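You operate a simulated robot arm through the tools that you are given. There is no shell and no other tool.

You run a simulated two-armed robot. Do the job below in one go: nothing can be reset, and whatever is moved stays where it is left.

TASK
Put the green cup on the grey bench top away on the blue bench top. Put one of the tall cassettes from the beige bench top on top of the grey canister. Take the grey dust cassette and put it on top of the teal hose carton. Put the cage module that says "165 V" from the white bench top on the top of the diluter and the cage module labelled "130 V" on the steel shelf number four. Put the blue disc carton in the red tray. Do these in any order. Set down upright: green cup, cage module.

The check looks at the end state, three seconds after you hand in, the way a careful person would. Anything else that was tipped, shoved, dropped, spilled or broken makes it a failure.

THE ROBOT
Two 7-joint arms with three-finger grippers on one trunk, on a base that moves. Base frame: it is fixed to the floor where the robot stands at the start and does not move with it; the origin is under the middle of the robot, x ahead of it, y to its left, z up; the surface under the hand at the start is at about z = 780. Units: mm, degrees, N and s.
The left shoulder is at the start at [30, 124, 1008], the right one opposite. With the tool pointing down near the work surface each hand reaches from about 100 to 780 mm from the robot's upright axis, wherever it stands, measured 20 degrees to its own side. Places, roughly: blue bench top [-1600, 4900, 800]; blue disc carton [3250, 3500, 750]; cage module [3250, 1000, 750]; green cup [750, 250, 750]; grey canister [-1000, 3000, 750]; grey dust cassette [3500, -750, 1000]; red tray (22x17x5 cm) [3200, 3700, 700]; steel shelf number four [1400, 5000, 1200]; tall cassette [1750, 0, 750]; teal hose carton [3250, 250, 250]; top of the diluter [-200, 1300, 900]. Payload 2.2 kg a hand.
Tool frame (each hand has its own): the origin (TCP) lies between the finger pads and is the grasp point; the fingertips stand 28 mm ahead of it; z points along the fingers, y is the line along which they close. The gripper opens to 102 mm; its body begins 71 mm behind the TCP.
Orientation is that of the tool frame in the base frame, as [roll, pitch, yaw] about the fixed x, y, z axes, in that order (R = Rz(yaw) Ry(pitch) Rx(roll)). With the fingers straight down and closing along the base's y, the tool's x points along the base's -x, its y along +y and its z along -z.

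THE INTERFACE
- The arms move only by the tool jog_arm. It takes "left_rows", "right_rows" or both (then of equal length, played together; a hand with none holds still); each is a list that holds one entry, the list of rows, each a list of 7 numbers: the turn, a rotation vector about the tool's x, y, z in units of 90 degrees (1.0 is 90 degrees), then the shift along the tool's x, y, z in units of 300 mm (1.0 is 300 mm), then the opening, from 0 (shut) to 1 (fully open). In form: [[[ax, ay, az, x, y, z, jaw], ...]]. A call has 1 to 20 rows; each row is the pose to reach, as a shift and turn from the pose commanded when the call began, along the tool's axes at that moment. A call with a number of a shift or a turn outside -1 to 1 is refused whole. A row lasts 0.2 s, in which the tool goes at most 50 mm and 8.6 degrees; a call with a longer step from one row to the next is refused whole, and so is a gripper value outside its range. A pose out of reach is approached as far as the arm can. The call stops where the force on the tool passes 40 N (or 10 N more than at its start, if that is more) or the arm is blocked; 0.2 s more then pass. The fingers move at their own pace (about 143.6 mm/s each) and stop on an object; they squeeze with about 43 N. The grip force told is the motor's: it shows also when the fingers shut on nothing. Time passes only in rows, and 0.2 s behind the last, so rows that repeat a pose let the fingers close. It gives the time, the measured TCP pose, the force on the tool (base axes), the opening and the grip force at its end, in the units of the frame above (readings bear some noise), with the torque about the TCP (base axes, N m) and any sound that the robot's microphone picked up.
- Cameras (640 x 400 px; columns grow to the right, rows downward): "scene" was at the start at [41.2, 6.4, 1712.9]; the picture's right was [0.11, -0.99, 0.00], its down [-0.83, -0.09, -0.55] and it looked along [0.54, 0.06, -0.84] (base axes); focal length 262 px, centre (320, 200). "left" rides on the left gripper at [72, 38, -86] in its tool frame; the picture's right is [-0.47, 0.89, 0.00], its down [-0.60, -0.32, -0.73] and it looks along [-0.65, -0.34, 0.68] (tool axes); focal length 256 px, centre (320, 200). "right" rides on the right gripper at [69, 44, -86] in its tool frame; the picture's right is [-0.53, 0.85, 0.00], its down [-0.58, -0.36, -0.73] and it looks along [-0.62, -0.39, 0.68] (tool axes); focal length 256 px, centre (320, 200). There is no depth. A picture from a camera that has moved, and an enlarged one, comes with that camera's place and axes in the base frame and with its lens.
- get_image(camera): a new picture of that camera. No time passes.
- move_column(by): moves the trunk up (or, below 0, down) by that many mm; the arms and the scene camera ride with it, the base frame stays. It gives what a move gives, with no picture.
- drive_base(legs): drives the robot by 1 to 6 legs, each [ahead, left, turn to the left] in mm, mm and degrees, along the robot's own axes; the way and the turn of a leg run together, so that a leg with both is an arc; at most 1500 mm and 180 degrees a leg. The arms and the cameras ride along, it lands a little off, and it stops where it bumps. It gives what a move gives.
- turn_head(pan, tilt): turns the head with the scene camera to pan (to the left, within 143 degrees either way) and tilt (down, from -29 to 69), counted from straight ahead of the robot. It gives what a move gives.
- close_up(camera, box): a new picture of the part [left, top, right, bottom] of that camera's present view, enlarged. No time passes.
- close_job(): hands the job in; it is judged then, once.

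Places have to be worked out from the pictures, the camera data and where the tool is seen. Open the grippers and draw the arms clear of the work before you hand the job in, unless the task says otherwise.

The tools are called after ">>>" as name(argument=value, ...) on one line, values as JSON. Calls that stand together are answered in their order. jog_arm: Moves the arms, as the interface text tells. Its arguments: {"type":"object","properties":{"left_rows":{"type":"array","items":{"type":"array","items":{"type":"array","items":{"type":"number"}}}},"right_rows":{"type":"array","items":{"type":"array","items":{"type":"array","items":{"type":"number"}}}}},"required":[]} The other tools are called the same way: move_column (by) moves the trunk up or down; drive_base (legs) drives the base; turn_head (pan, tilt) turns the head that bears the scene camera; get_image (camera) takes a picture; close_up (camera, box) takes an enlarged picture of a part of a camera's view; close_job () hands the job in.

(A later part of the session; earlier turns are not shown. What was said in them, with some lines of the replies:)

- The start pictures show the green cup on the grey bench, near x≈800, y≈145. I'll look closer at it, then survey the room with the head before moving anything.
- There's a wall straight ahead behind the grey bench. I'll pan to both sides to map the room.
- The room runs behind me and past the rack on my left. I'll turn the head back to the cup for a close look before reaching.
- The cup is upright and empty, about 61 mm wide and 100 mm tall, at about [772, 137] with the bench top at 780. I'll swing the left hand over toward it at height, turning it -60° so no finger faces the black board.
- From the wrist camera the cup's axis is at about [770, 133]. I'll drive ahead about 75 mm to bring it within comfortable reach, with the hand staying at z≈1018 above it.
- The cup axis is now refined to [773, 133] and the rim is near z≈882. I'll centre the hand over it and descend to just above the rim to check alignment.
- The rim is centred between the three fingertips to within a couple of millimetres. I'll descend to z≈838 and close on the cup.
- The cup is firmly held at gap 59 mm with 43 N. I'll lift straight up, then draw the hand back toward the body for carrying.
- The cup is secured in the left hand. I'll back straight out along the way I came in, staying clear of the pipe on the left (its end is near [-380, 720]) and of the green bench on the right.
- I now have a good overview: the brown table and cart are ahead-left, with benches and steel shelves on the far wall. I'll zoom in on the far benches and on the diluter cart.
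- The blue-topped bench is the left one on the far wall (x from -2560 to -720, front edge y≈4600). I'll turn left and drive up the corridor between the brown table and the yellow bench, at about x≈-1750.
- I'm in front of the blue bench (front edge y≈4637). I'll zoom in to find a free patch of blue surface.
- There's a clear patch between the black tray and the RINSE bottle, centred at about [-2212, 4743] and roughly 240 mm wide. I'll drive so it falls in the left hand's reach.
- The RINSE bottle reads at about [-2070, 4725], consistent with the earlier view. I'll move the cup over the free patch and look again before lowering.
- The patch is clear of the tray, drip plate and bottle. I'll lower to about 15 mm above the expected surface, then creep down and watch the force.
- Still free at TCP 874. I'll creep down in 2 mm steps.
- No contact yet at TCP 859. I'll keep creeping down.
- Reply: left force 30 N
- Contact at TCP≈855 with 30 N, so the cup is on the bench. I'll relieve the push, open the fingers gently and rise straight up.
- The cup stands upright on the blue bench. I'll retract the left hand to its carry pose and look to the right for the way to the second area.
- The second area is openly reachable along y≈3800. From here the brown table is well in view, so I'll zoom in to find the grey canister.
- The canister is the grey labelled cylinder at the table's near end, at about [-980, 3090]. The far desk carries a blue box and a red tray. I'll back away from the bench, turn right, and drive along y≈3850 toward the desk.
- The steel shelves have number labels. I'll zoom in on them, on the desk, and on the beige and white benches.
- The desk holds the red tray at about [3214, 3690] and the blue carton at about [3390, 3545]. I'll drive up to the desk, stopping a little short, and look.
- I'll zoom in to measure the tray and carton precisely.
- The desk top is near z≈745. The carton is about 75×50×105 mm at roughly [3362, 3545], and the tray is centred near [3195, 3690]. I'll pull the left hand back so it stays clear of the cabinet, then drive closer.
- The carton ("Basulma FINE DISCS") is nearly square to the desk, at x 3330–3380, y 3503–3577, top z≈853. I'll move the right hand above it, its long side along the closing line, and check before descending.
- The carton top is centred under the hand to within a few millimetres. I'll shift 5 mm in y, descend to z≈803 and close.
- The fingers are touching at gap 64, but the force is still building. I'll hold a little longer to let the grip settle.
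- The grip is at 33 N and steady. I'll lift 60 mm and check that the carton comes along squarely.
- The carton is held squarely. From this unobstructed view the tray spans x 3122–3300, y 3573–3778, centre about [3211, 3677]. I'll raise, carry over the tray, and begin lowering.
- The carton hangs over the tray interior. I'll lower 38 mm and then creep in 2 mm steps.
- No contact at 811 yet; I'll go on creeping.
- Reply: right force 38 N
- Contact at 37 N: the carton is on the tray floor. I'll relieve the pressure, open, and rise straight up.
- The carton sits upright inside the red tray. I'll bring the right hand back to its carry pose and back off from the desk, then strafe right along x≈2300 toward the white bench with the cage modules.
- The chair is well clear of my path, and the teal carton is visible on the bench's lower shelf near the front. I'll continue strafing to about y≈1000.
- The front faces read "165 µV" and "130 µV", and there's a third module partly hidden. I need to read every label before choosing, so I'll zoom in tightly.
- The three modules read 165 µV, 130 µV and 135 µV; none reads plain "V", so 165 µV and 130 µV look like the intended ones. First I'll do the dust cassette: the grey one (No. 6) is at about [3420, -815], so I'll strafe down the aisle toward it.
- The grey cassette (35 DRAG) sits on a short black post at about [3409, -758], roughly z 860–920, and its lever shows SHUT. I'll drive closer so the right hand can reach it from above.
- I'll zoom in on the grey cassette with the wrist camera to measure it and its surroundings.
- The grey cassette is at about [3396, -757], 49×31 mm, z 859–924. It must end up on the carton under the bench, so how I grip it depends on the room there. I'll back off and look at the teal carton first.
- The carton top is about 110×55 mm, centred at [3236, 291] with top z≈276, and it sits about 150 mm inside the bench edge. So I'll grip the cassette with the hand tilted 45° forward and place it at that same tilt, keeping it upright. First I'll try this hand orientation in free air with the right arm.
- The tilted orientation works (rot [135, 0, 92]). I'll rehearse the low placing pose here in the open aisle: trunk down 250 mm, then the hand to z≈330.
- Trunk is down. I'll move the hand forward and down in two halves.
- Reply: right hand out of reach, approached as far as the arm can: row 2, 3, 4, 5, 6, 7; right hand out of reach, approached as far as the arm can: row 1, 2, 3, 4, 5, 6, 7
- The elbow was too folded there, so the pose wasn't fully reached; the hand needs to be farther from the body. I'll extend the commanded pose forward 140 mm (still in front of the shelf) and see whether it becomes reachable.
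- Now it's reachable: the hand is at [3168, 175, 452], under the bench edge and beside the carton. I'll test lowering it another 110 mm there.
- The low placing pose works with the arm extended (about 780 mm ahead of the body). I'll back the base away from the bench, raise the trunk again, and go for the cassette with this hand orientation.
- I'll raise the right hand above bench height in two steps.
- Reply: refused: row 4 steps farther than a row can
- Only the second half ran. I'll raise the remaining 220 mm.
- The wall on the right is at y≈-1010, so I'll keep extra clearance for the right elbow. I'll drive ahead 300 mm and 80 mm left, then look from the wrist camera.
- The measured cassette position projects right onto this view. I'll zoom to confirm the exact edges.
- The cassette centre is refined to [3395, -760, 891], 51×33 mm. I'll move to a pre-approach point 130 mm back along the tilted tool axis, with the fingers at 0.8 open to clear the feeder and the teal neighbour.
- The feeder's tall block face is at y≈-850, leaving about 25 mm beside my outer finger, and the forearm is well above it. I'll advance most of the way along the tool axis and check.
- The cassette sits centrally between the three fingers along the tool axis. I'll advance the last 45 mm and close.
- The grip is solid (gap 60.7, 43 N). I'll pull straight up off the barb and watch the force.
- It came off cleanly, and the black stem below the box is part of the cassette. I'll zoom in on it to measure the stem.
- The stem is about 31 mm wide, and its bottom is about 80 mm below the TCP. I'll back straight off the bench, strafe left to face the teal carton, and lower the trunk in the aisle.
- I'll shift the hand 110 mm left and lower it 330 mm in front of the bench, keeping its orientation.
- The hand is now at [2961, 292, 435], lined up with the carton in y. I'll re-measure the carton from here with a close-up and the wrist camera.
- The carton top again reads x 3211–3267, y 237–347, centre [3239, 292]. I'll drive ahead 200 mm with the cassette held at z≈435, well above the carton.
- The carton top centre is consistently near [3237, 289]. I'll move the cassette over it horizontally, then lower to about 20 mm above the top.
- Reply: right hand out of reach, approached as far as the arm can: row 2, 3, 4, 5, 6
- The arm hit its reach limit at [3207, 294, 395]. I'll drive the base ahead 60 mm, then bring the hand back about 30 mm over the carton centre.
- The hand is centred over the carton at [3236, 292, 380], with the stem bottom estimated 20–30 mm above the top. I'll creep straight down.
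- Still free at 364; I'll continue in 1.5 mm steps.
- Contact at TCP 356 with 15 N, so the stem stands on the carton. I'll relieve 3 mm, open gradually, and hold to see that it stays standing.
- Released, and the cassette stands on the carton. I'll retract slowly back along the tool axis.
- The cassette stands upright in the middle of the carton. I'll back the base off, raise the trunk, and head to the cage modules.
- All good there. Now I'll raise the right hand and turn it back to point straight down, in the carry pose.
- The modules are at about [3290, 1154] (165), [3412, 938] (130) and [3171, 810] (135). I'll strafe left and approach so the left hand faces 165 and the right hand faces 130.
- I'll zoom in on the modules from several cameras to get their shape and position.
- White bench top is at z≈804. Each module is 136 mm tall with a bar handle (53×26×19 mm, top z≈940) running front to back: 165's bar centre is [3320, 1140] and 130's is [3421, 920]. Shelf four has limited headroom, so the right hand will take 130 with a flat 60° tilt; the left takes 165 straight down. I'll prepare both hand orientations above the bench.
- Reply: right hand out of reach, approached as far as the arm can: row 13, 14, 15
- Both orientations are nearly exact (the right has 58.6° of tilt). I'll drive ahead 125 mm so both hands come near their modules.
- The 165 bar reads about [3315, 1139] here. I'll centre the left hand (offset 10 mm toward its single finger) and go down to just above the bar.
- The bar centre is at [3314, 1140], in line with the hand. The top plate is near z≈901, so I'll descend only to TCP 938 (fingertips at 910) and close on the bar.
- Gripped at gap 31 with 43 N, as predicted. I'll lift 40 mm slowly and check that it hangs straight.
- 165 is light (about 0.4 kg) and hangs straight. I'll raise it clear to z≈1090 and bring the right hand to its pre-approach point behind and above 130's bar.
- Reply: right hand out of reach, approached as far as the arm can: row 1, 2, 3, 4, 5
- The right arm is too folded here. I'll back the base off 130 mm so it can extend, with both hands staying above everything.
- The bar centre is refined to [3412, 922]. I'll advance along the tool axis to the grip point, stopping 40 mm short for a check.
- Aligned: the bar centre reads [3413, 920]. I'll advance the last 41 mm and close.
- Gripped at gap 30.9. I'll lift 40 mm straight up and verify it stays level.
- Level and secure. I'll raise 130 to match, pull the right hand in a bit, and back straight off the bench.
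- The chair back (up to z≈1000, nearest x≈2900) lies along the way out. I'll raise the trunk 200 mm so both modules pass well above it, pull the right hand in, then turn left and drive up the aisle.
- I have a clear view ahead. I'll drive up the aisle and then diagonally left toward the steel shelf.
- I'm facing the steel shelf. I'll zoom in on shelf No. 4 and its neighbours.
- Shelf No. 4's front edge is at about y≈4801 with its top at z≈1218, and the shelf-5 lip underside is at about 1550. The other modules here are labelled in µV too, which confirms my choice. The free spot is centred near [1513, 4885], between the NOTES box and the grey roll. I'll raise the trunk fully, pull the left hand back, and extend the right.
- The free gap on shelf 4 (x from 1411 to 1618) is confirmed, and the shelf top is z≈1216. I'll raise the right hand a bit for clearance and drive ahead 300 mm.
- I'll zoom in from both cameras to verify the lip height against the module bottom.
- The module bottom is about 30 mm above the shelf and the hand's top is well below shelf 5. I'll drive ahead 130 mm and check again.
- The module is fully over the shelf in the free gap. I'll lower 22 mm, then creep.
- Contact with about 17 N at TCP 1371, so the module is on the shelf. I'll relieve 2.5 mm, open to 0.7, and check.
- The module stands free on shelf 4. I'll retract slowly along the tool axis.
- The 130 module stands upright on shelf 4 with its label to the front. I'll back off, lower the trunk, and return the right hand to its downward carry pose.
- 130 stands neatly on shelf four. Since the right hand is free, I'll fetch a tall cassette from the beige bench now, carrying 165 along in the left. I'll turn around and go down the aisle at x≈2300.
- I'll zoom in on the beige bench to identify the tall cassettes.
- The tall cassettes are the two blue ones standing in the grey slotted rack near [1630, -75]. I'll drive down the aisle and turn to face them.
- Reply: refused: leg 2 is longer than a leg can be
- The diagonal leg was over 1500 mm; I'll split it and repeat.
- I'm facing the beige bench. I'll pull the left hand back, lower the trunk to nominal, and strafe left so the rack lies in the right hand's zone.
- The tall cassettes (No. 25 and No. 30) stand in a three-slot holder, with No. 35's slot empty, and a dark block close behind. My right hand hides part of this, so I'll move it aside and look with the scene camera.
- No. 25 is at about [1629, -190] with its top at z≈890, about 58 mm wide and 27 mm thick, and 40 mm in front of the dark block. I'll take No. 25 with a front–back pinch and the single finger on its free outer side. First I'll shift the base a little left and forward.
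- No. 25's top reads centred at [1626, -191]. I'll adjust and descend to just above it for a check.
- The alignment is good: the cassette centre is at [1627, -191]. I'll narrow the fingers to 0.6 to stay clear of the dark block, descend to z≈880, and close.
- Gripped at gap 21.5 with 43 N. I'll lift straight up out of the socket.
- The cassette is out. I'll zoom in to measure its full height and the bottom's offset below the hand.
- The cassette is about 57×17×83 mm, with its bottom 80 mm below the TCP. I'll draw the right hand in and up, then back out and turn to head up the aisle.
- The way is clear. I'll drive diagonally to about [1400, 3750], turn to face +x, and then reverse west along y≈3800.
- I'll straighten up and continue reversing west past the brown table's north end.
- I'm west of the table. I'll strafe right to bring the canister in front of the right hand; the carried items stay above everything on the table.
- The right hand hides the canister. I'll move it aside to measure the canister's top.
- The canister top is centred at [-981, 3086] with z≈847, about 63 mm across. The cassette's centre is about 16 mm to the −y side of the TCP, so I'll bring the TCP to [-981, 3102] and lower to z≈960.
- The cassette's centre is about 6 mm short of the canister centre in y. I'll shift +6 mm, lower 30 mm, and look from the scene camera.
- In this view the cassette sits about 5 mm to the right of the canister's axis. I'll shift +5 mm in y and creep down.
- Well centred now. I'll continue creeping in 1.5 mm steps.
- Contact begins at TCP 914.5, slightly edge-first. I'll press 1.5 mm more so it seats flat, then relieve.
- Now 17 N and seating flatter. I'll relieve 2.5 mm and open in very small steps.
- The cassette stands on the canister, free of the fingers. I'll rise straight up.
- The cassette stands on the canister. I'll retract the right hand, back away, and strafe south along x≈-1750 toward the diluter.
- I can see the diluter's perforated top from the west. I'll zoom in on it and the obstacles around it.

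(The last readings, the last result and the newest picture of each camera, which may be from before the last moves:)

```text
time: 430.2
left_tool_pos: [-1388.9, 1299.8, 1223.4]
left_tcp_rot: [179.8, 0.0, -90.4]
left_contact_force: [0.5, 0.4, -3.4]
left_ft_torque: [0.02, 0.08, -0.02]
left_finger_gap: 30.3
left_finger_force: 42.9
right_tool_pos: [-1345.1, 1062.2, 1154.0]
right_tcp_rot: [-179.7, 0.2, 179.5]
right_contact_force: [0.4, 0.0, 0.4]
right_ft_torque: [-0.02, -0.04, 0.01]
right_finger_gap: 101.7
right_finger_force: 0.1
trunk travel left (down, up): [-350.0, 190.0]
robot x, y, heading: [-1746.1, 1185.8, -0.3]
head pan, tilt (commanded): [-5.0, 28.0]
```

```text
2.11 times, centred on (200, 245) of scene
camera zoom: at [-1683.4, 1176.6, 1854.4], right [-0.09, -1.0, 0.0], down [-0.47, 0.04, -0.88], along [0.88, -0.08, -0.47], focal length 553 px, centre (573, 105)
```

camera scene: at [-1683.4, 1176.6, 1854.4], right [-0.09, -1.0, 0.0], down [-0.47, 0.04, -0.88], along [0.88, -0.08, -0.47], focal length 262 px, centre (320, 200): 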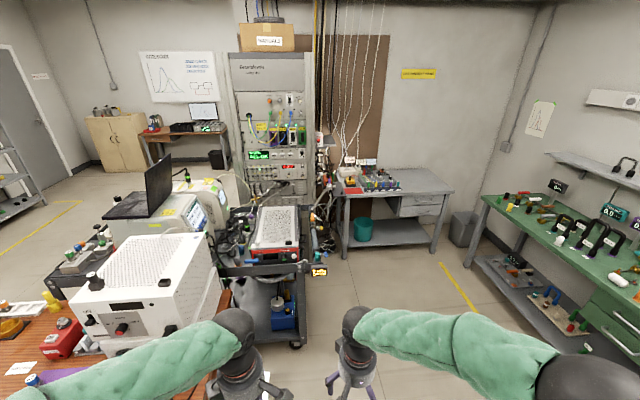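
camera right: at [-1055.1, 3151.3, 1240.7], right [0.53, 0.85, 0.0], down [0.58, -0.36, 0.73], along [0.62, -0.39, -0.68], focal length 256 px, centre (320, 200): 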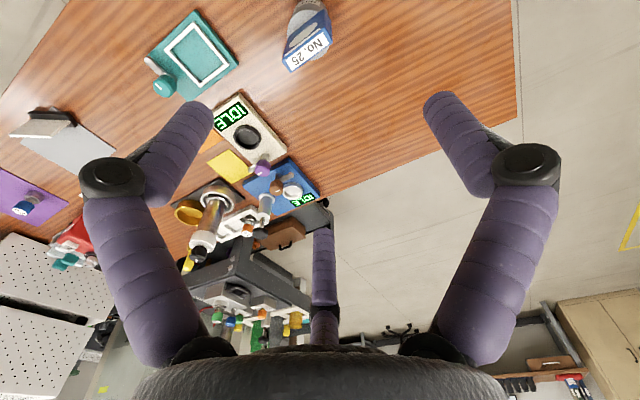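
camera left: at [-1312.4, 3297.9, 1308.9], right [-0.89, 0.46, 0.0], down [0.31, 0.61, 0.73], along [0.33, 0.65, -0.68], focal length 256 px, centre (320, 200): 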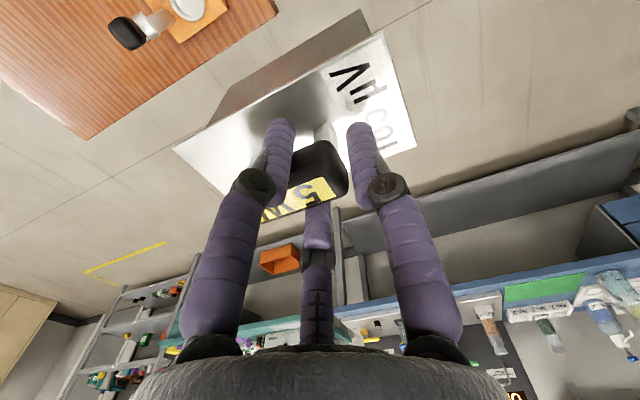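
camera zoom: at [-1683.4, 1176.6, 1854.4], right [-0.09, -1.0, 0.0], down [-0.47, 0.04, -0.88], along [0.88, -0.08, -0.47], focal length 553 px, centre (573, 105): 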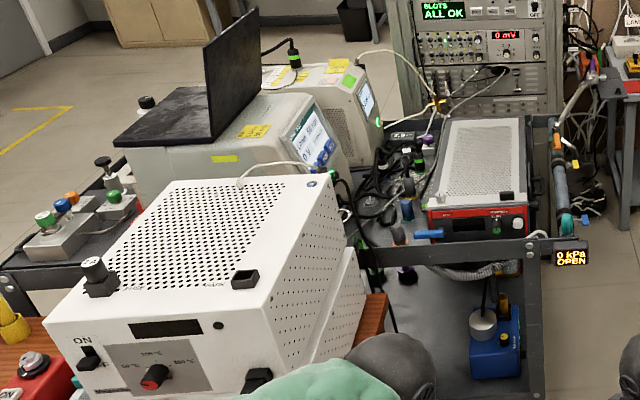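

I'll zoom further on the front panel to make sure this is the diluter.

>>> close_up(camera="scene", box=[245, 235, 305, 270])

>>> close_up(camera="scene", box=[225, 200, 345, 285])

```text
10.67 times, centred on (275, 252) of scene
camera zoom: at [-1683.4, 1176.6, 1854.4], right [-0.09, -1.0, 0.0], down [-0.47, 0.04, -0.88], along [0.88, -0.08, -0.47], focal length 2800 px, centre (800, -360)
```

zoom: 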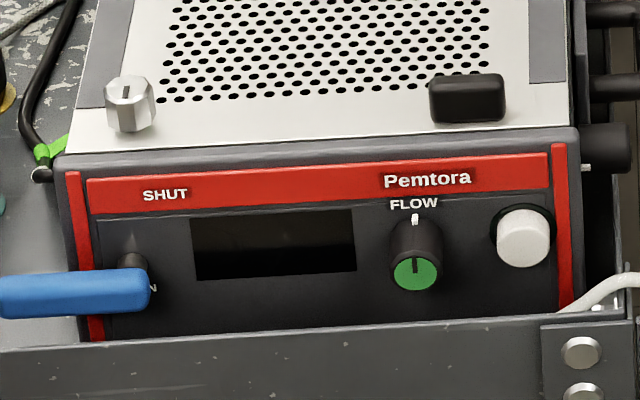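

```text
4.71 times, centred on (285, 242) of scene
camera zoom: at [-1683.4, 1176.6, 1854.4], right [-0.09, -1.0, 0.0], down [-0.47, 0.04, -0.88], along [0.88, -0.08, -0.47], focal length 1235 px, centre (485, 0)
```

zoom: 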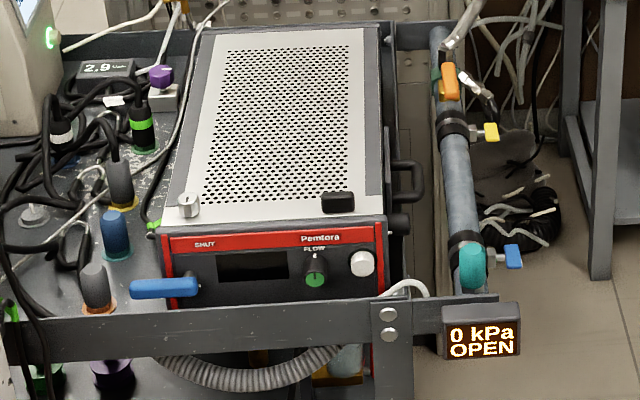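

This is the instrument at the given place: a flat perforated top spanning x -515..-55, y 1185..1440, z≈950, with a knob and a rocker near its front edge. I'll drive ahead to about [-1030, 1150], keeping the base clear of the cart and table.

>>> drive_base(legs=[[716, -36, 0.3]])

>>> turn_head(pan=5, tilt=42)

>>> get_image(camera="scene")

>>> get_image(camera="left")

>>> get_image(camera="right")

```text
time: 434.1
left_tool_pos: [-679.2, 1277.8, 1223.0]
left_tcp_rot: [179.9, 0.1, -88.8]
left_contact_force: [0.2, 0.3, -4.3]
left_ft_torque: [0.01, 0.08, 0.01]
left_finger_gap: 30.3
left_finger_force: 43.0
right_tool_pos: [-629.4, 1041.6, 1153.8]
right_tcp_rot: [-179.9, 0.2, -179.0]
right_contact_force: [0.6, 0.1, -0.2]
right_ft_torque: [0.02, 0.02, -0.04]
right_finger_gap: 102.0
right_finger_force: 0.1
trunk travel left (down, up): [-350.0, 190.0]
robot x, y, heading: [-1033.9, 1155.2, 1.2]
head pan, tilt (commanded): [-5.0, 28.0]
```

```text
time: 434.9
left_tool_pos: [-680.6, 1278.4, 1222.8]
left_tcp_rot: [179.8, 0.0, -88.7]
left_contact_force: [0.4, 0.6, -4.8]
left_ft_torque: [-0.01, 0.08, 0.0]
left_finger_gap: 30.1
left_finger_force: 42.8
right_tool_pos: [-631.2, 1040.9, 1154.4]
right_tcp_rot: [-179.8, 0.2, -179.0]
right_contact_force: [0.0, 0.4, -0.3]
right_ft_torque: [0.0, -0.02, 0.0]
right_finger_gap: 101.9
right_finger_force: 0.1
trunk travel left (down, up): [-350.0, 190.0]
robot x, y, heading: [-1035.8, 1154.3, 1.1]
head pan, tilt (commanded): [5.0, 42.0]
```

```text
taken
camera scene: at [-979.2, 1162.2, 1833.1], right [0.11, -0.99, 0.0], down [-0.66, -0.07, -0.74], along [0.74, 0.08, -0.67], focal length 262 px, centre (320, 200)
```

scene: 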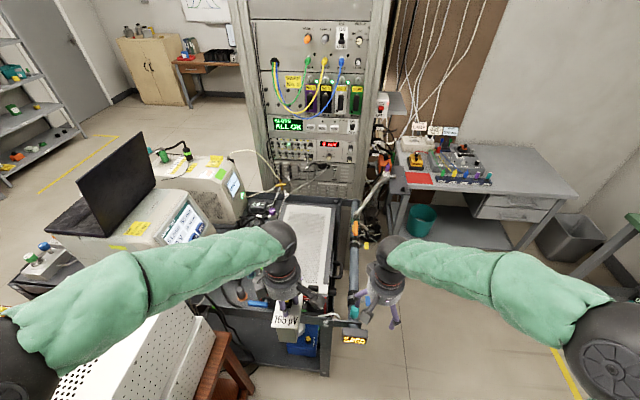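

```text
taken
camera left: at [-716.6, 1203.6, 1308.9], right [-0.89, 0.45, 0.0], down [0.31, 0.61, 0.73], along [0.32, 0.65, -0.68], focal length 256 px, centre (320, 200)
```

left: 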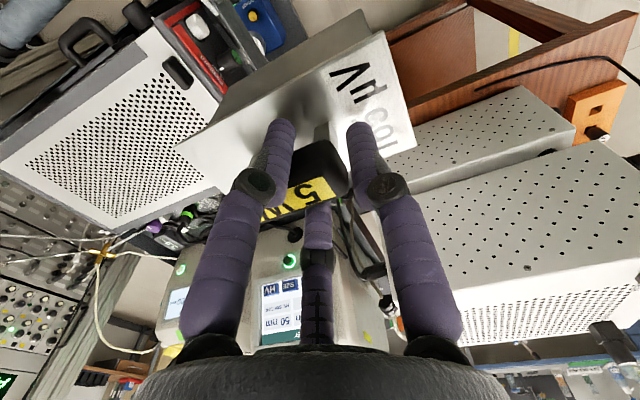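

```text
taken
camera right: at [-701.3, 1082.5, 1239.0], right [0.52, 0.85, 0.0], down [0.58, -0.35, 0.73], along [0.63, -0.38, -0.68], focal length 256 px, centre (320, 200)
```

right: 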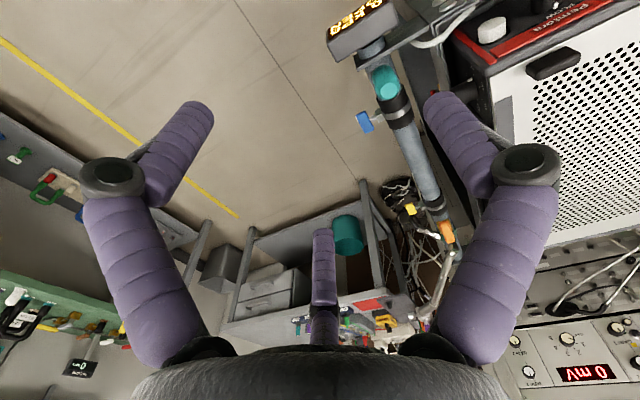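

The rocker on top triangulates to z≈962, so the top surface is near 950. I'll carry 165 over the perforated area at its present height, toward bar centre [-350, 1312].

>>> jog_arm(left_rows=[[[0, 0, 0, -0.015, -0.13, 0, 0], [0, 0, 0, -0.03, -0.27, 0, 0], [0, 0, 0, -0.045, -0.41, 0, 0], [0, 0, 0, -0.06, -0.55, 0, 0], [0, 0, 0, -0.075, -0.69, 0, 0], [0, 0, 0, -0.089, -0.83, 0, 0], [0, 0, 0, -0.089, -0.96, 0, 0], [0, 0, 0, -0.089, -0.96, 0, 0]]])

>>> get_image(camera="left")

>>> get_image(camera="scene")

```text
time: 436.6
left_tool_pos: [-391.6, 1310.1, 1223.1]
left_tcp_rot: [179.8, 0.0, -88.8]
left_contact_force: [-0.9, -0.2, -4.4]
left_ft_torque: [-0.01, 0.04, -0.01]
left_finger_gap: 30.7
left_finger_force: 43.0
right_tool_pos: [-631.4, 1042.4, 1153.8]
right_tcp_rot: [-179.8, 0.1, -179.1]
right_contact_force: [0.4, 0.6, -1.4]
right_ft_torque: [-0.01, -0.02, -0.01]
right_finger_gap: 101.9
right_finger_force: 0.1
trunk travel left (down, up): [-350.0, 190.0]
robot x, y, heading: [-1027.7, 1155.9, 1.4]
head pan, tilt (commanded): [5.0, 42.0]
```

```text
taken
camera left: at [-427.2, 1235.3, 1308.0], right [-0.89, 0.45, 0.0], down [0.31, 0.61, 0.73], along [0.33, 0.65, -0.68], focal length 256 px, centre (320, 200)
```

left: 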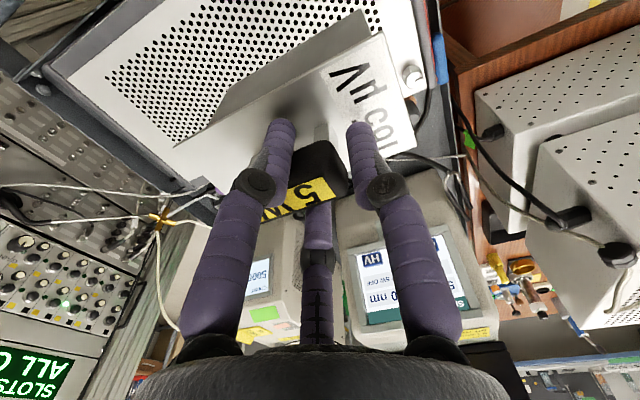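

```text
taken
camera scene: at [-980.2, 1162.6, 1833.1], right [0.11, -0.99, 0.0], down [-0.66, -0.07, -0.74], along [0.74, 0.08, -0.67], focal length 262 px, centre (320, 200)
```

scene: 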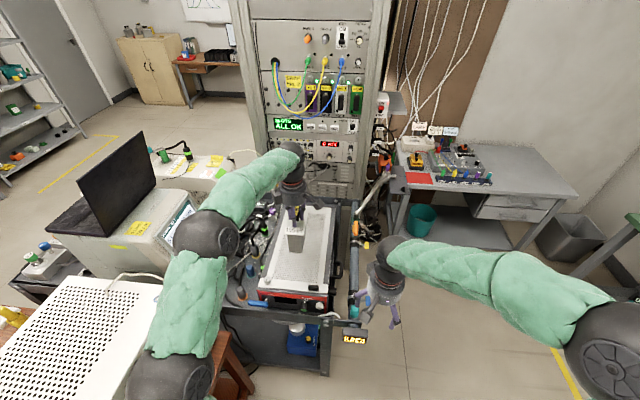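

>>> close_up(camera="scene", box=[230, 190, 370, 320])

```text
3.08 times, centred on (300, 255) of scene
camera zoom: at [-980.2, 1162.6, 1833.1], right [0.11, -0.99, 0.0], down [-0.66, -0.07, -0.74], along [0.74, 0.08, -0.67], focal length 808 px, centre (382, 31)
```

zoom: 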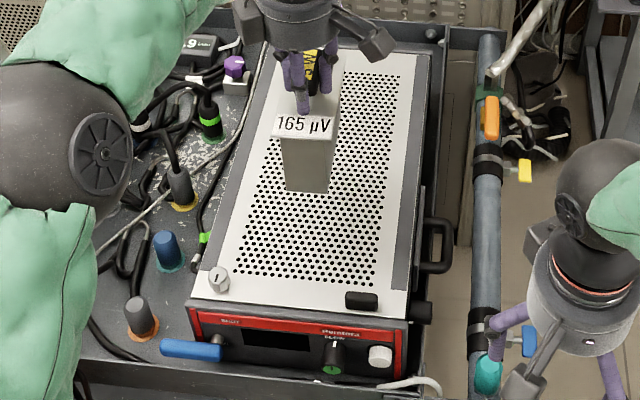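

165 is over the middle of the perforated top, with knob and rocker clear. I'll move 25 mm further in and lower to about 20 mm above the surface.

>>> jog_arm(left_rows=[[[0, 0, 0, 0, -0.085, 0, 0], [0, 0, 0, 0, -0.085, 0.1, 0], [0, 0, 0, 0, -0.085, 0.2, 0], [0, 0, 0, 0, -0.085, 0.3, 0], [0, 0, 0, 0, -0.085, 0.37, 0], [0, 0, 0, 0, -0.085, 0.37, 0]]])

>>> close_up(camera="scene", box=[230, 190, 370, 320])

>>> get_image(camera="left")

```text
time: 438.1
left_tool_pos: [-367.8, 1311.0, 1111.9]
left_tcp_rot: [179.8, 0.0, -88.8]
left_contact_force: [-0.7, 0.3, -3.4]
left_ft_torque: [0.01, 0.05, 0.02]
left_finger_gap: 30.4
left_finger_force: 43.2
right_tool_pos: [-629.4, 1041.7, 1153.4]
right_tcp_rot: [-179.8, 0.2, -179.0]
right_contact_force: [0.8, -0.3, 0.4]
right_ft_torque: [0.0, 0.0, -0.06]
right_finger_gap: 102.1
right_finger_force: 0.0
trunk travel left (down, up): [-350.0, 190.0]
robot x, y, heading: [-1034.1, 1153.6, 1.1]
head pan, tilt (commanded): [5.0, 42.0]
```

```text
3.08 times, centred on (300, 255) of scene
camera zoom: at [-978.6, 1162.3, 1833.0], right [0.11, -0.99, 0.0], down [-0.67, -0.07, -0.74], along [0.74, 0.08, -0.67], focal length 808 px, centre (382, 31)
```

zoom: 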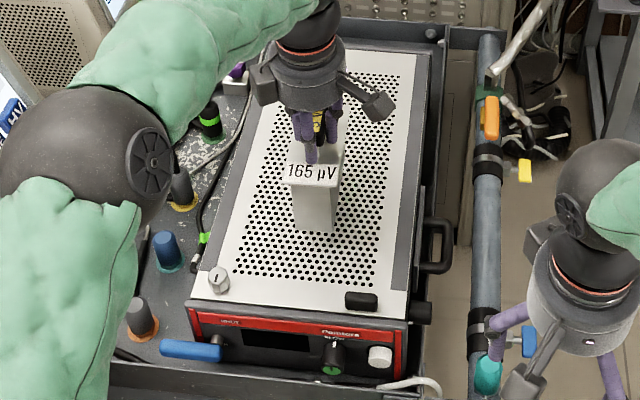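

```text
taken
camera left: at [-403.4, 1236.5, 1197.5], right [-0.89, 0.45, 0.0], down [0.31, 0.61, 0.73], along [0.32, 0.65, -0.68], focal length 256 px, centre (320, 200)
```

left: 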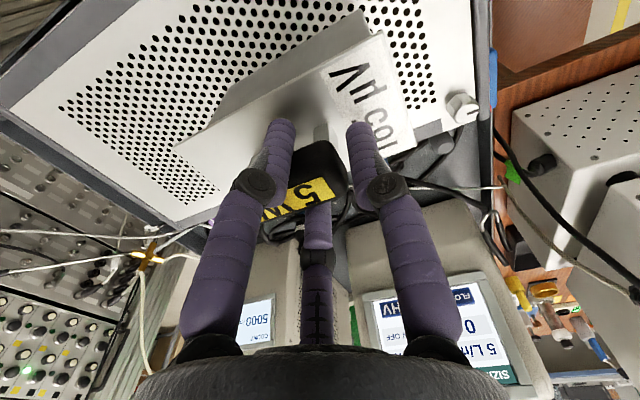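

Clear all around. I'll creep down in 2 mm steps until contact.

>>> jog_arm(left_rows=[[[0, 0, 0, 0, 0, 0.01, 0], [0, 0, 0, 0, 0, 0.02, 0], [0, 0, 0, 0, 0, 0.03, 0], [0, 0, 0, 0, 0, 0.04, 0], [0, 0, 0, 0, 0, 0.0467, 0], [0, 0, 0, 0, 0, 0.0533, 0]]])

```text
time: 439.4
left_tool_pos: [-366.1, 1311.3, 1096.1]
left_tcp_rot: [179.8, 0.1, -88.9]
left_contact_force: [1.3, -0.4, -3.7]
left_ft_torque: [-0.01, 0.07, 0.04]
left_finger_gap: 30.4
left_finger_force: 43.6
right_tool_pos: [-629.9, 1042.2, 1153.4]
right_tcp_rot: [-179.8, 0.1, -178.9]
right_contact_force: [0.0, 0.2, 0.5]
right_ft_torque: [0.0, 0.0, 0.01]
right_finger_gap: 101.7
right_finger_force: 0.0
trunk travel left (down, up): [-350.0, 190.0]
robot x, y, heading: [-1034.1, 1154.7, 1.1]
head pan, tilt (commanded): [5.0, 42.0]
```

>>> jog_arm(left_rows=[[[0, 0, 0, 0, 0, 0.005, 0], [0, 0, 0, 0, 0, 0.01, 0], [0, 0, 0, 0, 0, 0.015, 0], [0, 0, 0, 0, 0, 0.02, 0]]])

```text
time: 440.4
left_tool_pos: [-366.2, 1311.2, 1088.9]
left_tcp_rot: [179.8, 0.1, -88.8]
left_contact_force: [0.1, 0.0, -4.3]
left_ft_torque: [0.04, 0.03, 0.0]
left_finger_gap: 30.2
left_finger_force: 42.7
right_tool_pos: [-630.5, 1041.2, 1153.3]
right_tcp_rot: [-179.9, 0.2, -179.0]
right_contact_force: [0.3, -0.2, 0.3]
right_ft_torque: [-0.02, -0.01, -0.03]
right_finger_gap: 101.9
right_finger_force: 0.2
trunk travel left (down, up): [-350.0, 190.0]
robot x, y, heading: [-1029.8, 1155.1, 1.0]
head pan, tilt (commanded): [5.0, 42.0]
```

>>> jog_arm(left_rows=[[[0, 0, 0, 0, 0, 0.005, 0], [0, 0, 0, 0, 0, 0.01, 0], [0, 0, 0, 0, 0, 0.015, 0], [0, 0, 0, 0, 0, 0.02, 0]]])

>>> close_up(camera="scene", box=[260, 200, 340, 280])

```text
time: 441.4
left_tool_pos: [-367.4, 1311.3, 1082.3]
left_tcp_rot: [179.8, -0.1, -88.8]
left_contact_force: [0.2, 0.5, -3.5]
left_ft_torque: [-0.01, 0.08, 0.0]
left_finger_gap: 30.3
left_finger_force: 43.5
right_tool_pos: [-630.0, 1040.3, 1153.8]
right_tcp_rot: [-179.8, 0.3, -179.0]
right_contact_force: [-0.6, 0.5, 0.6]
right_ft_torque: [0.0, 0.0, 0.03]
right_finger_gap: 101.6
right_finger_force: 0.1
trunk travel left (down, up): [-350.0, 190.0]
robot x, y, heading: [-1034.4, 1157.5, 1.5]
head pan, tilt (commanded): [5.0, 42.0]
```

```text
5.00 times, centred on (300, 240) of scene
camera zoom: at [-978.4, 1162.2, 1833.0], right [0.11, -0.99, 0.0], down [-0.67, -0.07, -0.74], along [0.74, 0.08, -0.67], focal length 1313 px, centre (420, 0)
```

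zoom: 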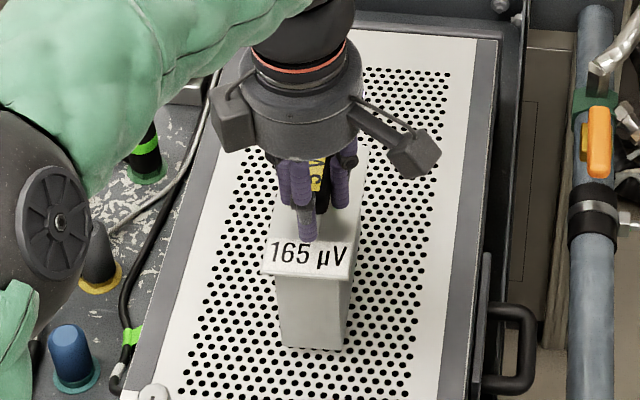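

Not yet in contact; I'll continue.

>>> jog_arm(left_rows=[[[0, 0, 0, 0, 0, 0.0067, 0], [0, 0, 0, 0, 0, 0.0133, 0], [0, 0, 0, 0, 0, 0.02, 0], [0, 0, 0, 0, 0, 0.0267, 0]]])

```text
time: 442.4
left_tool_pos: [-366.8, 1311.2, 1076.8]
left_tcp_rot: [179.8, 0.0, -88.9]
left_contact_force: [0.0, 0.3, 0.1]
left_ft_torque: [-0.04, -0.09, 0.0]
left_finger_gap: 30.3
left_finger_force: 42.7
right_tool_pos: [-630.5, 1041.0, 1153.8]
right_tcp_rot: [-179.8, 0.2, -179.0]
right_contact_force: [-0.4, 0.3, 0.6]
right_ft_torque: [0.0, 0.01, 0.03]
right_finger_gap: 102.2
right_finger_force: 0.1
trunk travel left (down, up): [-350.0, 190.0]
robot x, y, heading: [-1034.9, 1156.5, 1.4]
head pan, tilt (commanded): [5.0, 42.0]
```

The force just went from -3.7 to about 0 N, so contact has begun at TCP 1077. I'll press 1 mm more to seat it, then relieve and open gradually.

>>> jog_arm(left_rows=[[[0, 0, 0, 0, 0, 0.002, 0], [0, 0, 0, 0, 0, 0.004, 0], [0, 0, 0, 0, 0, 0.004, 0]]])

```text
time: 443.2
left_tool_pos: [-368.3, 1311.0, 1076.4]
left_tcp_rot: [180.0, 0.0, -88.8]
left_contact_force: [0.8, -1.2, 4.0]
left_ft_torque: [-0.05, -0.75, -0.02]
left_finger_gap: 30.7
left_finger_force: 43.0
right_tool_pos: [-630.7, 1042.0, 1154.6]
right_tcp_rot: [-179.9, 0.1, -179.1]
right_contact_force: [0.7, 0.9, 0.2]
right_ft_torque: [0.02, 0.0, 0.02]
right_finger_gap: 101.9
right_finger_force: 0.1
trunk travel left (down, up): [-350.0, 190.0]
robot x, y, heading: [-1033.2, 1158.7, 1.2]
head pan, tilt (commanded): [5.0, 42.0]
```

Its rear edge touches first, so it's pitched slightly. I'll press 2 mm further to let it rotate flat in the grip.

>>> jog_arm(left_rows=[[[0, 0, 0, 0, 0, 0.003, 0], [0, 0, 0, 0, 0, 0.007, 0], [0, 0, 0, 0, 0, 0.007, 0]]])

>>> close_up(camera="scene", box=[260, 200, 340, 280])

```text
time: 444.1
left_tool_pos: [-368.1, 1310.9, 1075.3]
left_tcp_rot: [-179.7, 0.0, -88.8]
left_contact_force: [-5.6, 0.5, 24.5]
left_ft_torque: [0.01, -1.19, 0.02]
left_finger_gap: 30.5
left_finger_force: 43.3
right_tool_pos: [-632.4, 1041.3, 1155.2]
right_tcp_rot: [-179.8, 0.4, -178.9]
right_contact_force: [-0.1, 0.7, 0.0]
right_ft_torque: [-0.04, 0.01, 0.03]
right_finger_gap: 102.1
right_finger_force: 0.1
trunk travel left (down, up): [-350.0, 190.0]
robot x, y, heading: [-1033.3, 1157.4, 1.2]
head pan, tilt (commanded): [5.0, 42.0]
```

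```text
5.00 times, centred on (300, 240) of scene
camera zoom: at [-983.3, 1161.5, 1833.3], right [0.11, -0.99, 0.0], down [-0.66, -0.07, -0.74], along [0.74, 0.08, -0.67], focal length 1313 px, centre (420, 0)
```

zoom: 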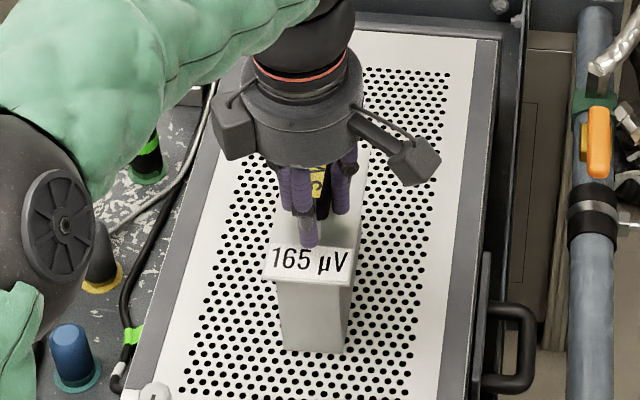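

Now seated nearly flat. I'll relieve 4 mm and open gradually.

>>> jog_arm(left_rows=[[[0, 0, 0, 0, 0, -0.006, 0], [0, 0, 0, 0, 0, -0.0125, 0], [0, 0, 0, 0, 0, -0.0125, 0], [0, 0, 0, 0, 0, -0.0125, 0.3], [0, 0, 0, 0, 0, -0.0125, 0.32], [0, 0, 0, 0, 0, -0.0125, 0.34], [0, 0, 0, 0, 0, -0.0125, 0.38], [0, 0, 0, 0, 0, -0.0125, 0.44], [0, 0, 0, 0, 0, -0.0125, 0.52], [0, 0, 0, 0, 0, -0.0125, 0.62], [0, 0, 0, 0, 0, -0.0125, 0.75], [0, 0, 0, 0, 0, -0.0125, 0.85], [0, 0, 0, 0, 0, -0.0125, 0.85]]])

>>> get_image(camera="left")

>>> close_up(camera="scene", box=[260, 200, 340, 280])

```text
time: 446.9
left_tool_pos: [-366.6, 1310.0, 1075.8]
left_tcp_rot: [179.8, 0.0, -88.8]
left_contact_force: [-0.4, 0.2, 0.4]
left_ft_torque: [0.0, 0.01, 0.05]
left_finger_gap: 86.8
left_finger_force: 0.1
right_tool_pos: [-630.2, 1041.8, 1153.5]
right_tcp_rot: [-179.8, 0.1, -179.0]
right_contact_force: [-0.2, -0.7, -0.4]
right_ft_torque: [0.02, 0.0, 0.0]
right_finger_gap: 102.0
right_finger_force: 0.1
trunk travel left (down, up): [-350.0, 190.0]
robot x, y, heading: [-1034.4, 1155.1, 1.3]
head pan, tilt (commanded): [5.0, 42.0]
```

```text
taken
camera left: at [-403.6, 1236.8, 1161.2], right [-0.89, 0.45, 0.0], down [0.31, 0.61, 0.73], along [0.32, 0.65, -0.68], focal length 256 px, centre (320, 200)
```

left: 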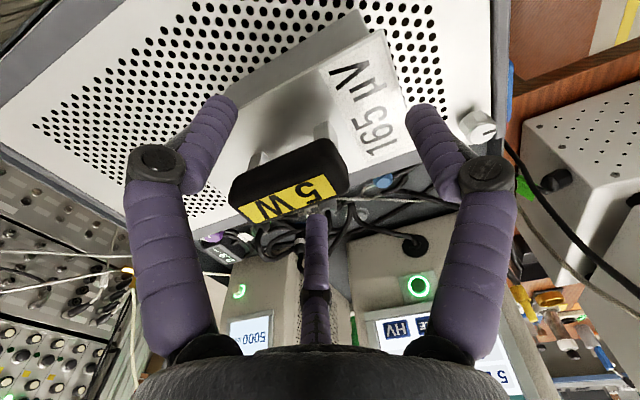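

```text
5.00 times, centred on (300, 240) of scene
camera zoom: at [-979.0, 1162.2, 1833.0], right [0.11, -0.99, 0.0], down [-0.67, -0.07, -0.74], along [0.74, 0.08, -0.67], focal length 1313 px, centre (420, 0)
```

zoom: 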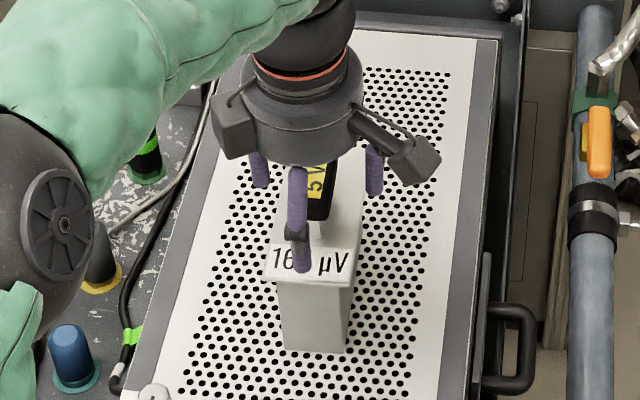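

The module stands upright and free. I'll rise straight up.

>>> jog_arm(left_rows=[[[0, 0, 0, 0, 0, -0.03, 0.9], [0, 0, 0, 0, 0, -0.08, 0.95], [0, 0, 0, 0, 0, -0.16, 1], [0, 0, 0, 0, 0, -0.28, 1], [0, 0, 0, 0, 0, -0.42, 1], [0, 0, 0, 0, 0, -0.56, 1], [0, 0, 0, 0, 0, -0.65, 1], [0, 0, 0, 0, 0, -0.65, 1]]])

>>> get_image(camera="left")

>>> close_up(camera="scene", box=[230, 180, 370, 310])

```text
time: 448.6
left_tool_pos: [-364.0, 1310.8, 1269.5]
left_tcp_rot: [179.8, 0.0, -88.7]
left_contact_force: [-0.3, -0.1, -0.4]
left_ft_torque: [0.01, 0.02, 0.0]
left_finger_gap: 101.6
left_finger_force: 0.0
right_tool_pos: [-630.8, 1042.1, 1153.5]
right_tcp_rot: [-179.8, 0.2, -179.0]
right_contact_force: [0.3, 0.9, 0.2]
right_ft_torque: [0.0, -0.01, -0.01]
right_finger_gap: 102.1
right_finger_force: 0.0
trunk travel left (down, up): [-350.0, 190.0]
robot x, y, heading: [-1034.6, 1156.6, 1.4]
head pan, tilt (commanded): [5.0, 42.0]
```

```text
taken
camera left: at [-402.1, 1235.7, 1355.0], right [-0.89, 0.45, 0.0], down [0.31, 0.61, 0.73], along [0.32, 0.65, -0.68], focal length 256 px, centre (320, 200)
```

left: 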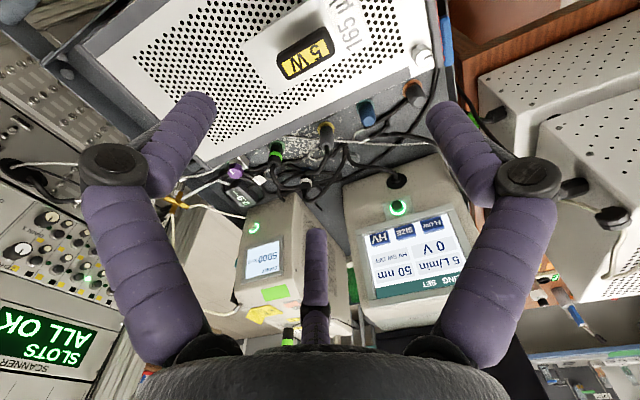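

```text
3.08 times, centred on (300, 245) of scene
camera zoom: at [-978.6, 1162.4, 1833.0], right [0.11, -0.99, 0.0], down [-0.67, -0.07, -0.74], along [0.74, 0.08, -0.67], focal length 808 px, centre (382, 62)
```

zoom: 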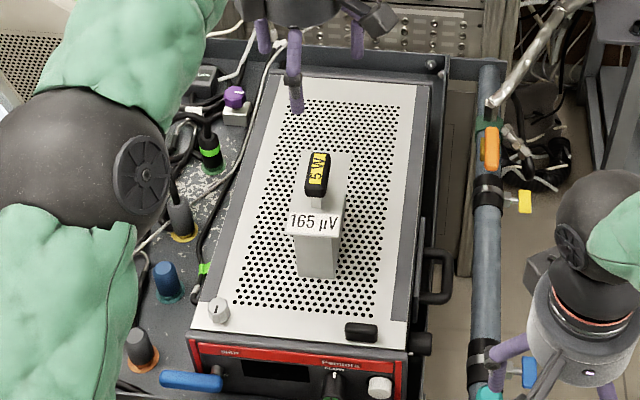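

165 stands upright on the diluter. I'll draw the left hand back over the clear side, then back the robot away.

>>> jog_arm(left_rows=[[[0, 0, 0, 0.015, 0.13, 0, 1], [0, 0, 0, 0.03, 0.27, 0, 1], [0, 0, 0, 0.045, 0.41, 0, 1], [0, 0, 0, 0.06, 0.55, 0, 1], [0, 0, 0, 0.075, 0.69, 0, 1], [0, 0, 0, 0.089, 0.83, 0, 1], [0, 0, 0, 0.089, 0.96, 0, 1], [0, 0, 0, 0.089, 0.96, 0, 1]]])

>>> drive_base(legs=[[-700, 0, -1.3], [0, 1100, 0]])

>>> turn_head(pan=20, tilt=35)

>>> get_image(camera="scene")

```text
time: 450.4
left_tool_pos: [-653.2, 1277.6, 1269.7]
left_tcp_rot: [179.8, 0.1, -88.8]
left_contact_force: [0.7, 0.7, -0.4]
left_ft_torque: [0.05, -0.01, 0.02]
left_finger_gap: 102.0
left_finger_force: 0.1
right_tool_pos: [-629.4, 1041.7, 1152.7]
right_tcp_rot: [-179.7, 0.3, -178.8]
right_contact_force: [0.4, 0.1, 0.0]
right_ft_torque: [-0.03, 0.0, 0.0]
right_finger_gap: 102.1
right_finger_force: 0.1
trunk travel left (down, up): [-350.0, 190.0]
robot x, y, heading: [-1036.4, 1152.6, 1.0]
head pan, tilt (commanded): [5.0, 42.0]
```

```text
time: 459.5
left_tool_pos: [-1333.6, 2395.5, 1270.8]
left_tcp_rot: [179.7, 0.0, -89.3]
left_contact_force: [-0.3, -0.3, 1.0]
left_ft_torque: [0.0, 0.0, 0.01]
left_finger_gap: 101.8
left_finger_force: 0.0
right_tool_pos: [-1310.5, 2159.9, 1153.5]
right_tcp_rot: [-179.7, 0.2, -179.3]
right_contact_force: [0.9, -0.1, 0.8]
right_ft_torque: [-0.02, 0.0, 0.01]
right_finger_gap: 102.1
right_finger_force: 0.0
trunk travel left (down, up): [-350.0, 190.0]
robot x, y, heading: [-1710.6, 2275.4, 0.6]
head pan, tilt (commanded): [5.0, 42.0]
```

```text
time: 460.3
left_tool_pos: [-1333.2, 2395.1, 1270.9]
left_tcp_rot: [179.9, -0.1, -89.2]
left_contact_force: [0.0, 0.1, 0.1]
left_ft_torque: [-0.01, 0.01, 0.01]
left_finger_gap: 102.3
left_finger_force: 0.0
right_tool_pos: [-1309.8, 2157.5, 1153.9]
right_tcp_rot: [-179.8, 0.2, -179.3]
right_contact_force: [-0.5, -0.1, 0.3]
right_ft_torque: [0.02, 0.0, -0.01]
right_finger_gap: 101.8
right_finger_force: 0.1
trunk travel left (down, up): [-350.0, 190.0]
robot x, y, heading: [-1716.9, 2277.0, 0.4]
head pan, tilt (commanded): [20.0, 35.0]
```

```text
taken
camera scene: at [-1659.4, 2304.3, 1843.5], right [0.36, -0.93, 0.0], down [-0.54, -0.2, -0.82], along [0.77, 0.29, -0.57], focal length 262 px, centre (320, 200)
```

scene: 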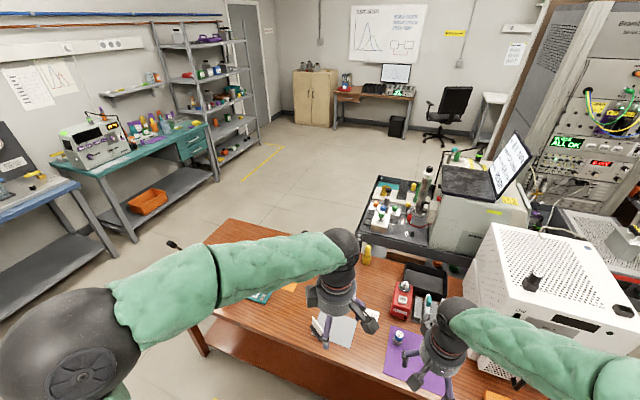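

Several placements are in view; I'll move a bit farther north to verify the canister cassette, the cup, and the shelf.

>>> drive_base(legs=[[-30, 1450, 0]])

>>> turn_head(pan=-40, tilt=35)

>>> get_image(camera="scene")

>>> close_up(camera="scene", box=[200, 140, 440, 310])

>>> turn_head(pan=100, tilt=35)

>>> get_image(camera="scene")

>>> turn_head(pan=22, tilt=15)

>>> get_image(camera="scene")

```text
time: 467.6
left_tool_pos: [-1406.8, 3887.9, 1270.2]
left_tcp_rot: [179.8, 0.0, -87.9]
left_contact_force: [0.2, 0.6, 0.6]
left_ft_torque: [-0.02, -0.01, -0.01]
left_finger_gap: 102.1
left_finger_force: 0.1
right_tool_pos: [-1378.8, 3653.8, 1154.0]
right_tcp_rot: [-179.8, 0.2, -177.9]
right_contact_force: [0.3, 0.2, -0.2]
right_ft_torque: [-0.02, 0.01, 0.01]
right_finger_gap: 102.2
right_finger_force: 0.1
trunk travel left (down, up): [-350.0, 190.0]
robot x, y, heading: [-1782.1, 3758.4, 2.4]
head pan, tilt (commanded): [20.0, 35.0]
```

```text
time: 468.9
left_tool_pos: [-1407.3, 3888.9, 1270.1]
left_tcp_rot: [179.9, 0.0, -87.8]
left_contact_force: [0.3, -0.1, -0.1]
left_ft_torque: [0.02, 0.04, -0.02]
left_finger_gap: 102.0
left_finger_force: 0.1
right_tool_pos: [-1378.3, 3652.5, 1153.2]
right_tcp_rot: [-179.8, 0.3, -177.9]
right_contact_force: [-0.4, -0.2, -0.7]
right_ft_torque: [0.02, 0.02, 0.05]
right_finger_gap: 101.9
right_finger_force: 0.1
trunk travel left (down, up): [-350.0, 190.0]
robot x, y, heading: [-1784.2, 3761.8, 2.2]
head pan, tilt (commanded): [-40.0, 35.0]
```

```text
taken
camera scene: at [-1742.8, 3702.4, 1843.5], right [-0.61, -0.79, 0.0], down [-0.45, 0.35, -0.82], along [0.65, -0.5, -0.57], focal length 262 px, centre (320, 200)
```

scene: 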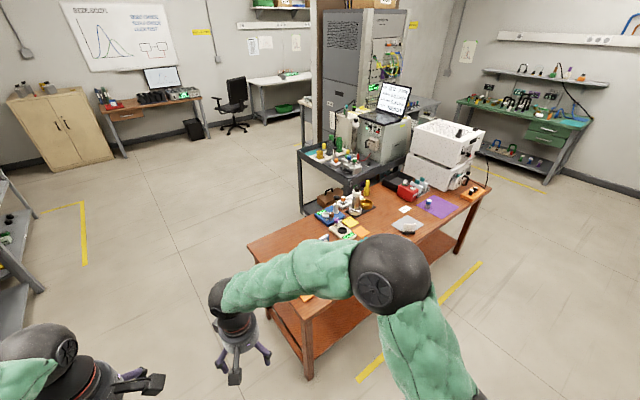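

```text
2.35 times, centred on (320, 225) of scene
camera zoom: at [-1742.8, 3702.4, 1843.5], right [-0.61, -0.79, 0.0], down [-0.45, 0.35, -0.82], along [0.65, -0.5, -0.57], focal length 618 px, centre (320, 141)
```

zoom: 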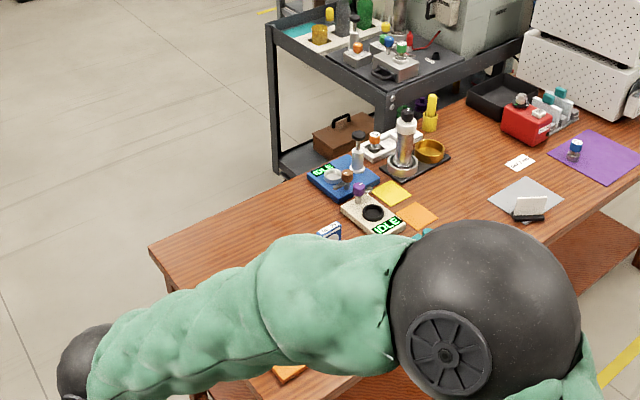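

```text
time: 471.2
left_tool_pos: [-1406.7, 3888.9, 1269.8]
left_tcp_rot: [179.8, 0.0, -87.8]
left_contact_force: [0.1, 0.4, -0.4]
left_ft_torque: [0.0, 0.0, 0.0]
left_finger_gap: 101.7
left_finger_force: 0.1
right_tool_pos: [-1378.3, 3652.0, 1152.4]
right_tcp_rot: [-179.7, 0.2, -178.0]
right_contact_force: [0.2, -0.9, -0.1]
right_ft_torque: [0.02, -0.02, 0.03]
right_finger_gap: 102.2
right_finger_force: 0.1
trunk travel left (down, up): [-350.0, 190.0]
robot x, y, heading: [-1780.8, 3757.5, 2.0]
head pan, tilt (commanded): [100.0, 35.0]
```

```text
taken
camera scene: at [-1831.2, 3842.4, 1843.6], right [0.98, 0.21, 0.0], down [0.12, -0.56, -0.82], along [-0.17, 0.8, -0.57], focal length 262 px, centre (320, 200)
```

scene: 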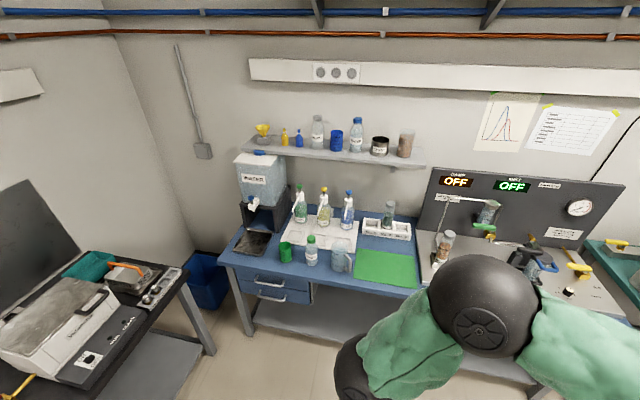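

```text
time: 472.7
left_tool_pos: [-1406.9, 3888.3, 1270.6]
left_tcp_rot: [179.8, 0.1, -87.8]
left_contact_force: [-0.2, 1.0, -0.1]
left_ft_torque: [0.03, 0.03, -0.02]
left_finger_gap: 102.2
left_finger_force: 0.2
right_tool_pos: [-1378.7, 3652.9, 1152.8]
right_tcp_rot: [-179.8, 0.3, -178.0]
right_contact_force: [0.2, -1.0, 0.0]
right_ft_torque: [0.04, 0.01, -0.01]
right_finger_gap: 101.8
right_finger_force: 0.1
trunk travel left (down, up): [-350.0, 190.0]
robot x, y, heading: [-1782.1, 3757.8, 2.2]
head pan, tilt (commanded): [22.0, 15.0]
```

```text
taken
camera scene: at [-1727.4, 3794.8, 1875.5], right [0.41, -0.91, 0.0], down [-0.24, -0.11, -0.97], along [0.88, 0.4, -0.26], focal length 262 px, centre (320, 200)
```

scene: 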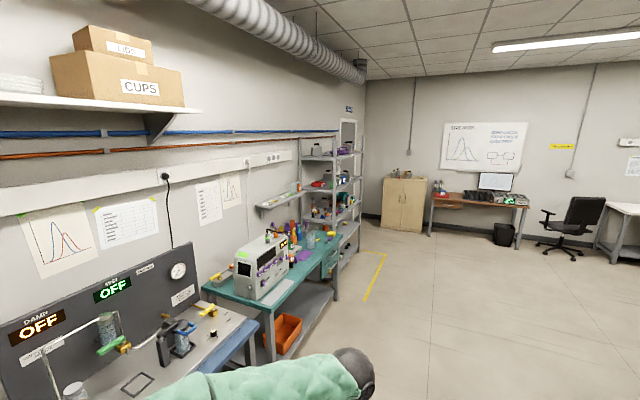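

Everything checks out: the cup stands on the blue bench, the cassette is on the canister at the expected height, 130 is on shelf four and 165 is on the diluter. The carton is in the tray, the dust cassette is on the teal carton, and both grippers are open and clear. I'm handing in the job.

>>> close_job()

```text
The job is handed in.
```

All six items are placed and the job is handed in. I don't have the check's verdict.

| Item | Where it is now |
|---|---|
| Green cup | Upright on the blue bench top, between the black tray and the RINSE bottle |
| Tall cassette (No. 25) | Standing on the grey canister |
| Grey dust cassette (35 DRAG) | Standing on the teal hose carton, on the white bench's lower shelf |
| Cage module 165 | Upright on the diluter |
| Cage module 130 | Upright on steel shelf four, label to the front |
| Blue disc carton | Upright in the red tray |

At the end I looked again at the cup, the tall cassette and the shelf, and all were in place. I saw the disc carton, the dust cassette and module 165 standing right after I released them, but did not go back to them.

- **Module labels:** the modules on the white bench read "165 µV", "130 µV" and "135 µV"; none reads plain "V". I took 165 µV and 130 µV. Modules on other shelves are also marked in µV.
- **Diluter:** nothing on it says "diluter". I took it to be the red-fronted "Pemtora" unit on the cart, because it sits where you put the diluter.

I felt no bumps while driving, and the hands only touched the items being moved and the surfaces they were set on. Both grippers were open and the arms clear when I handed in.
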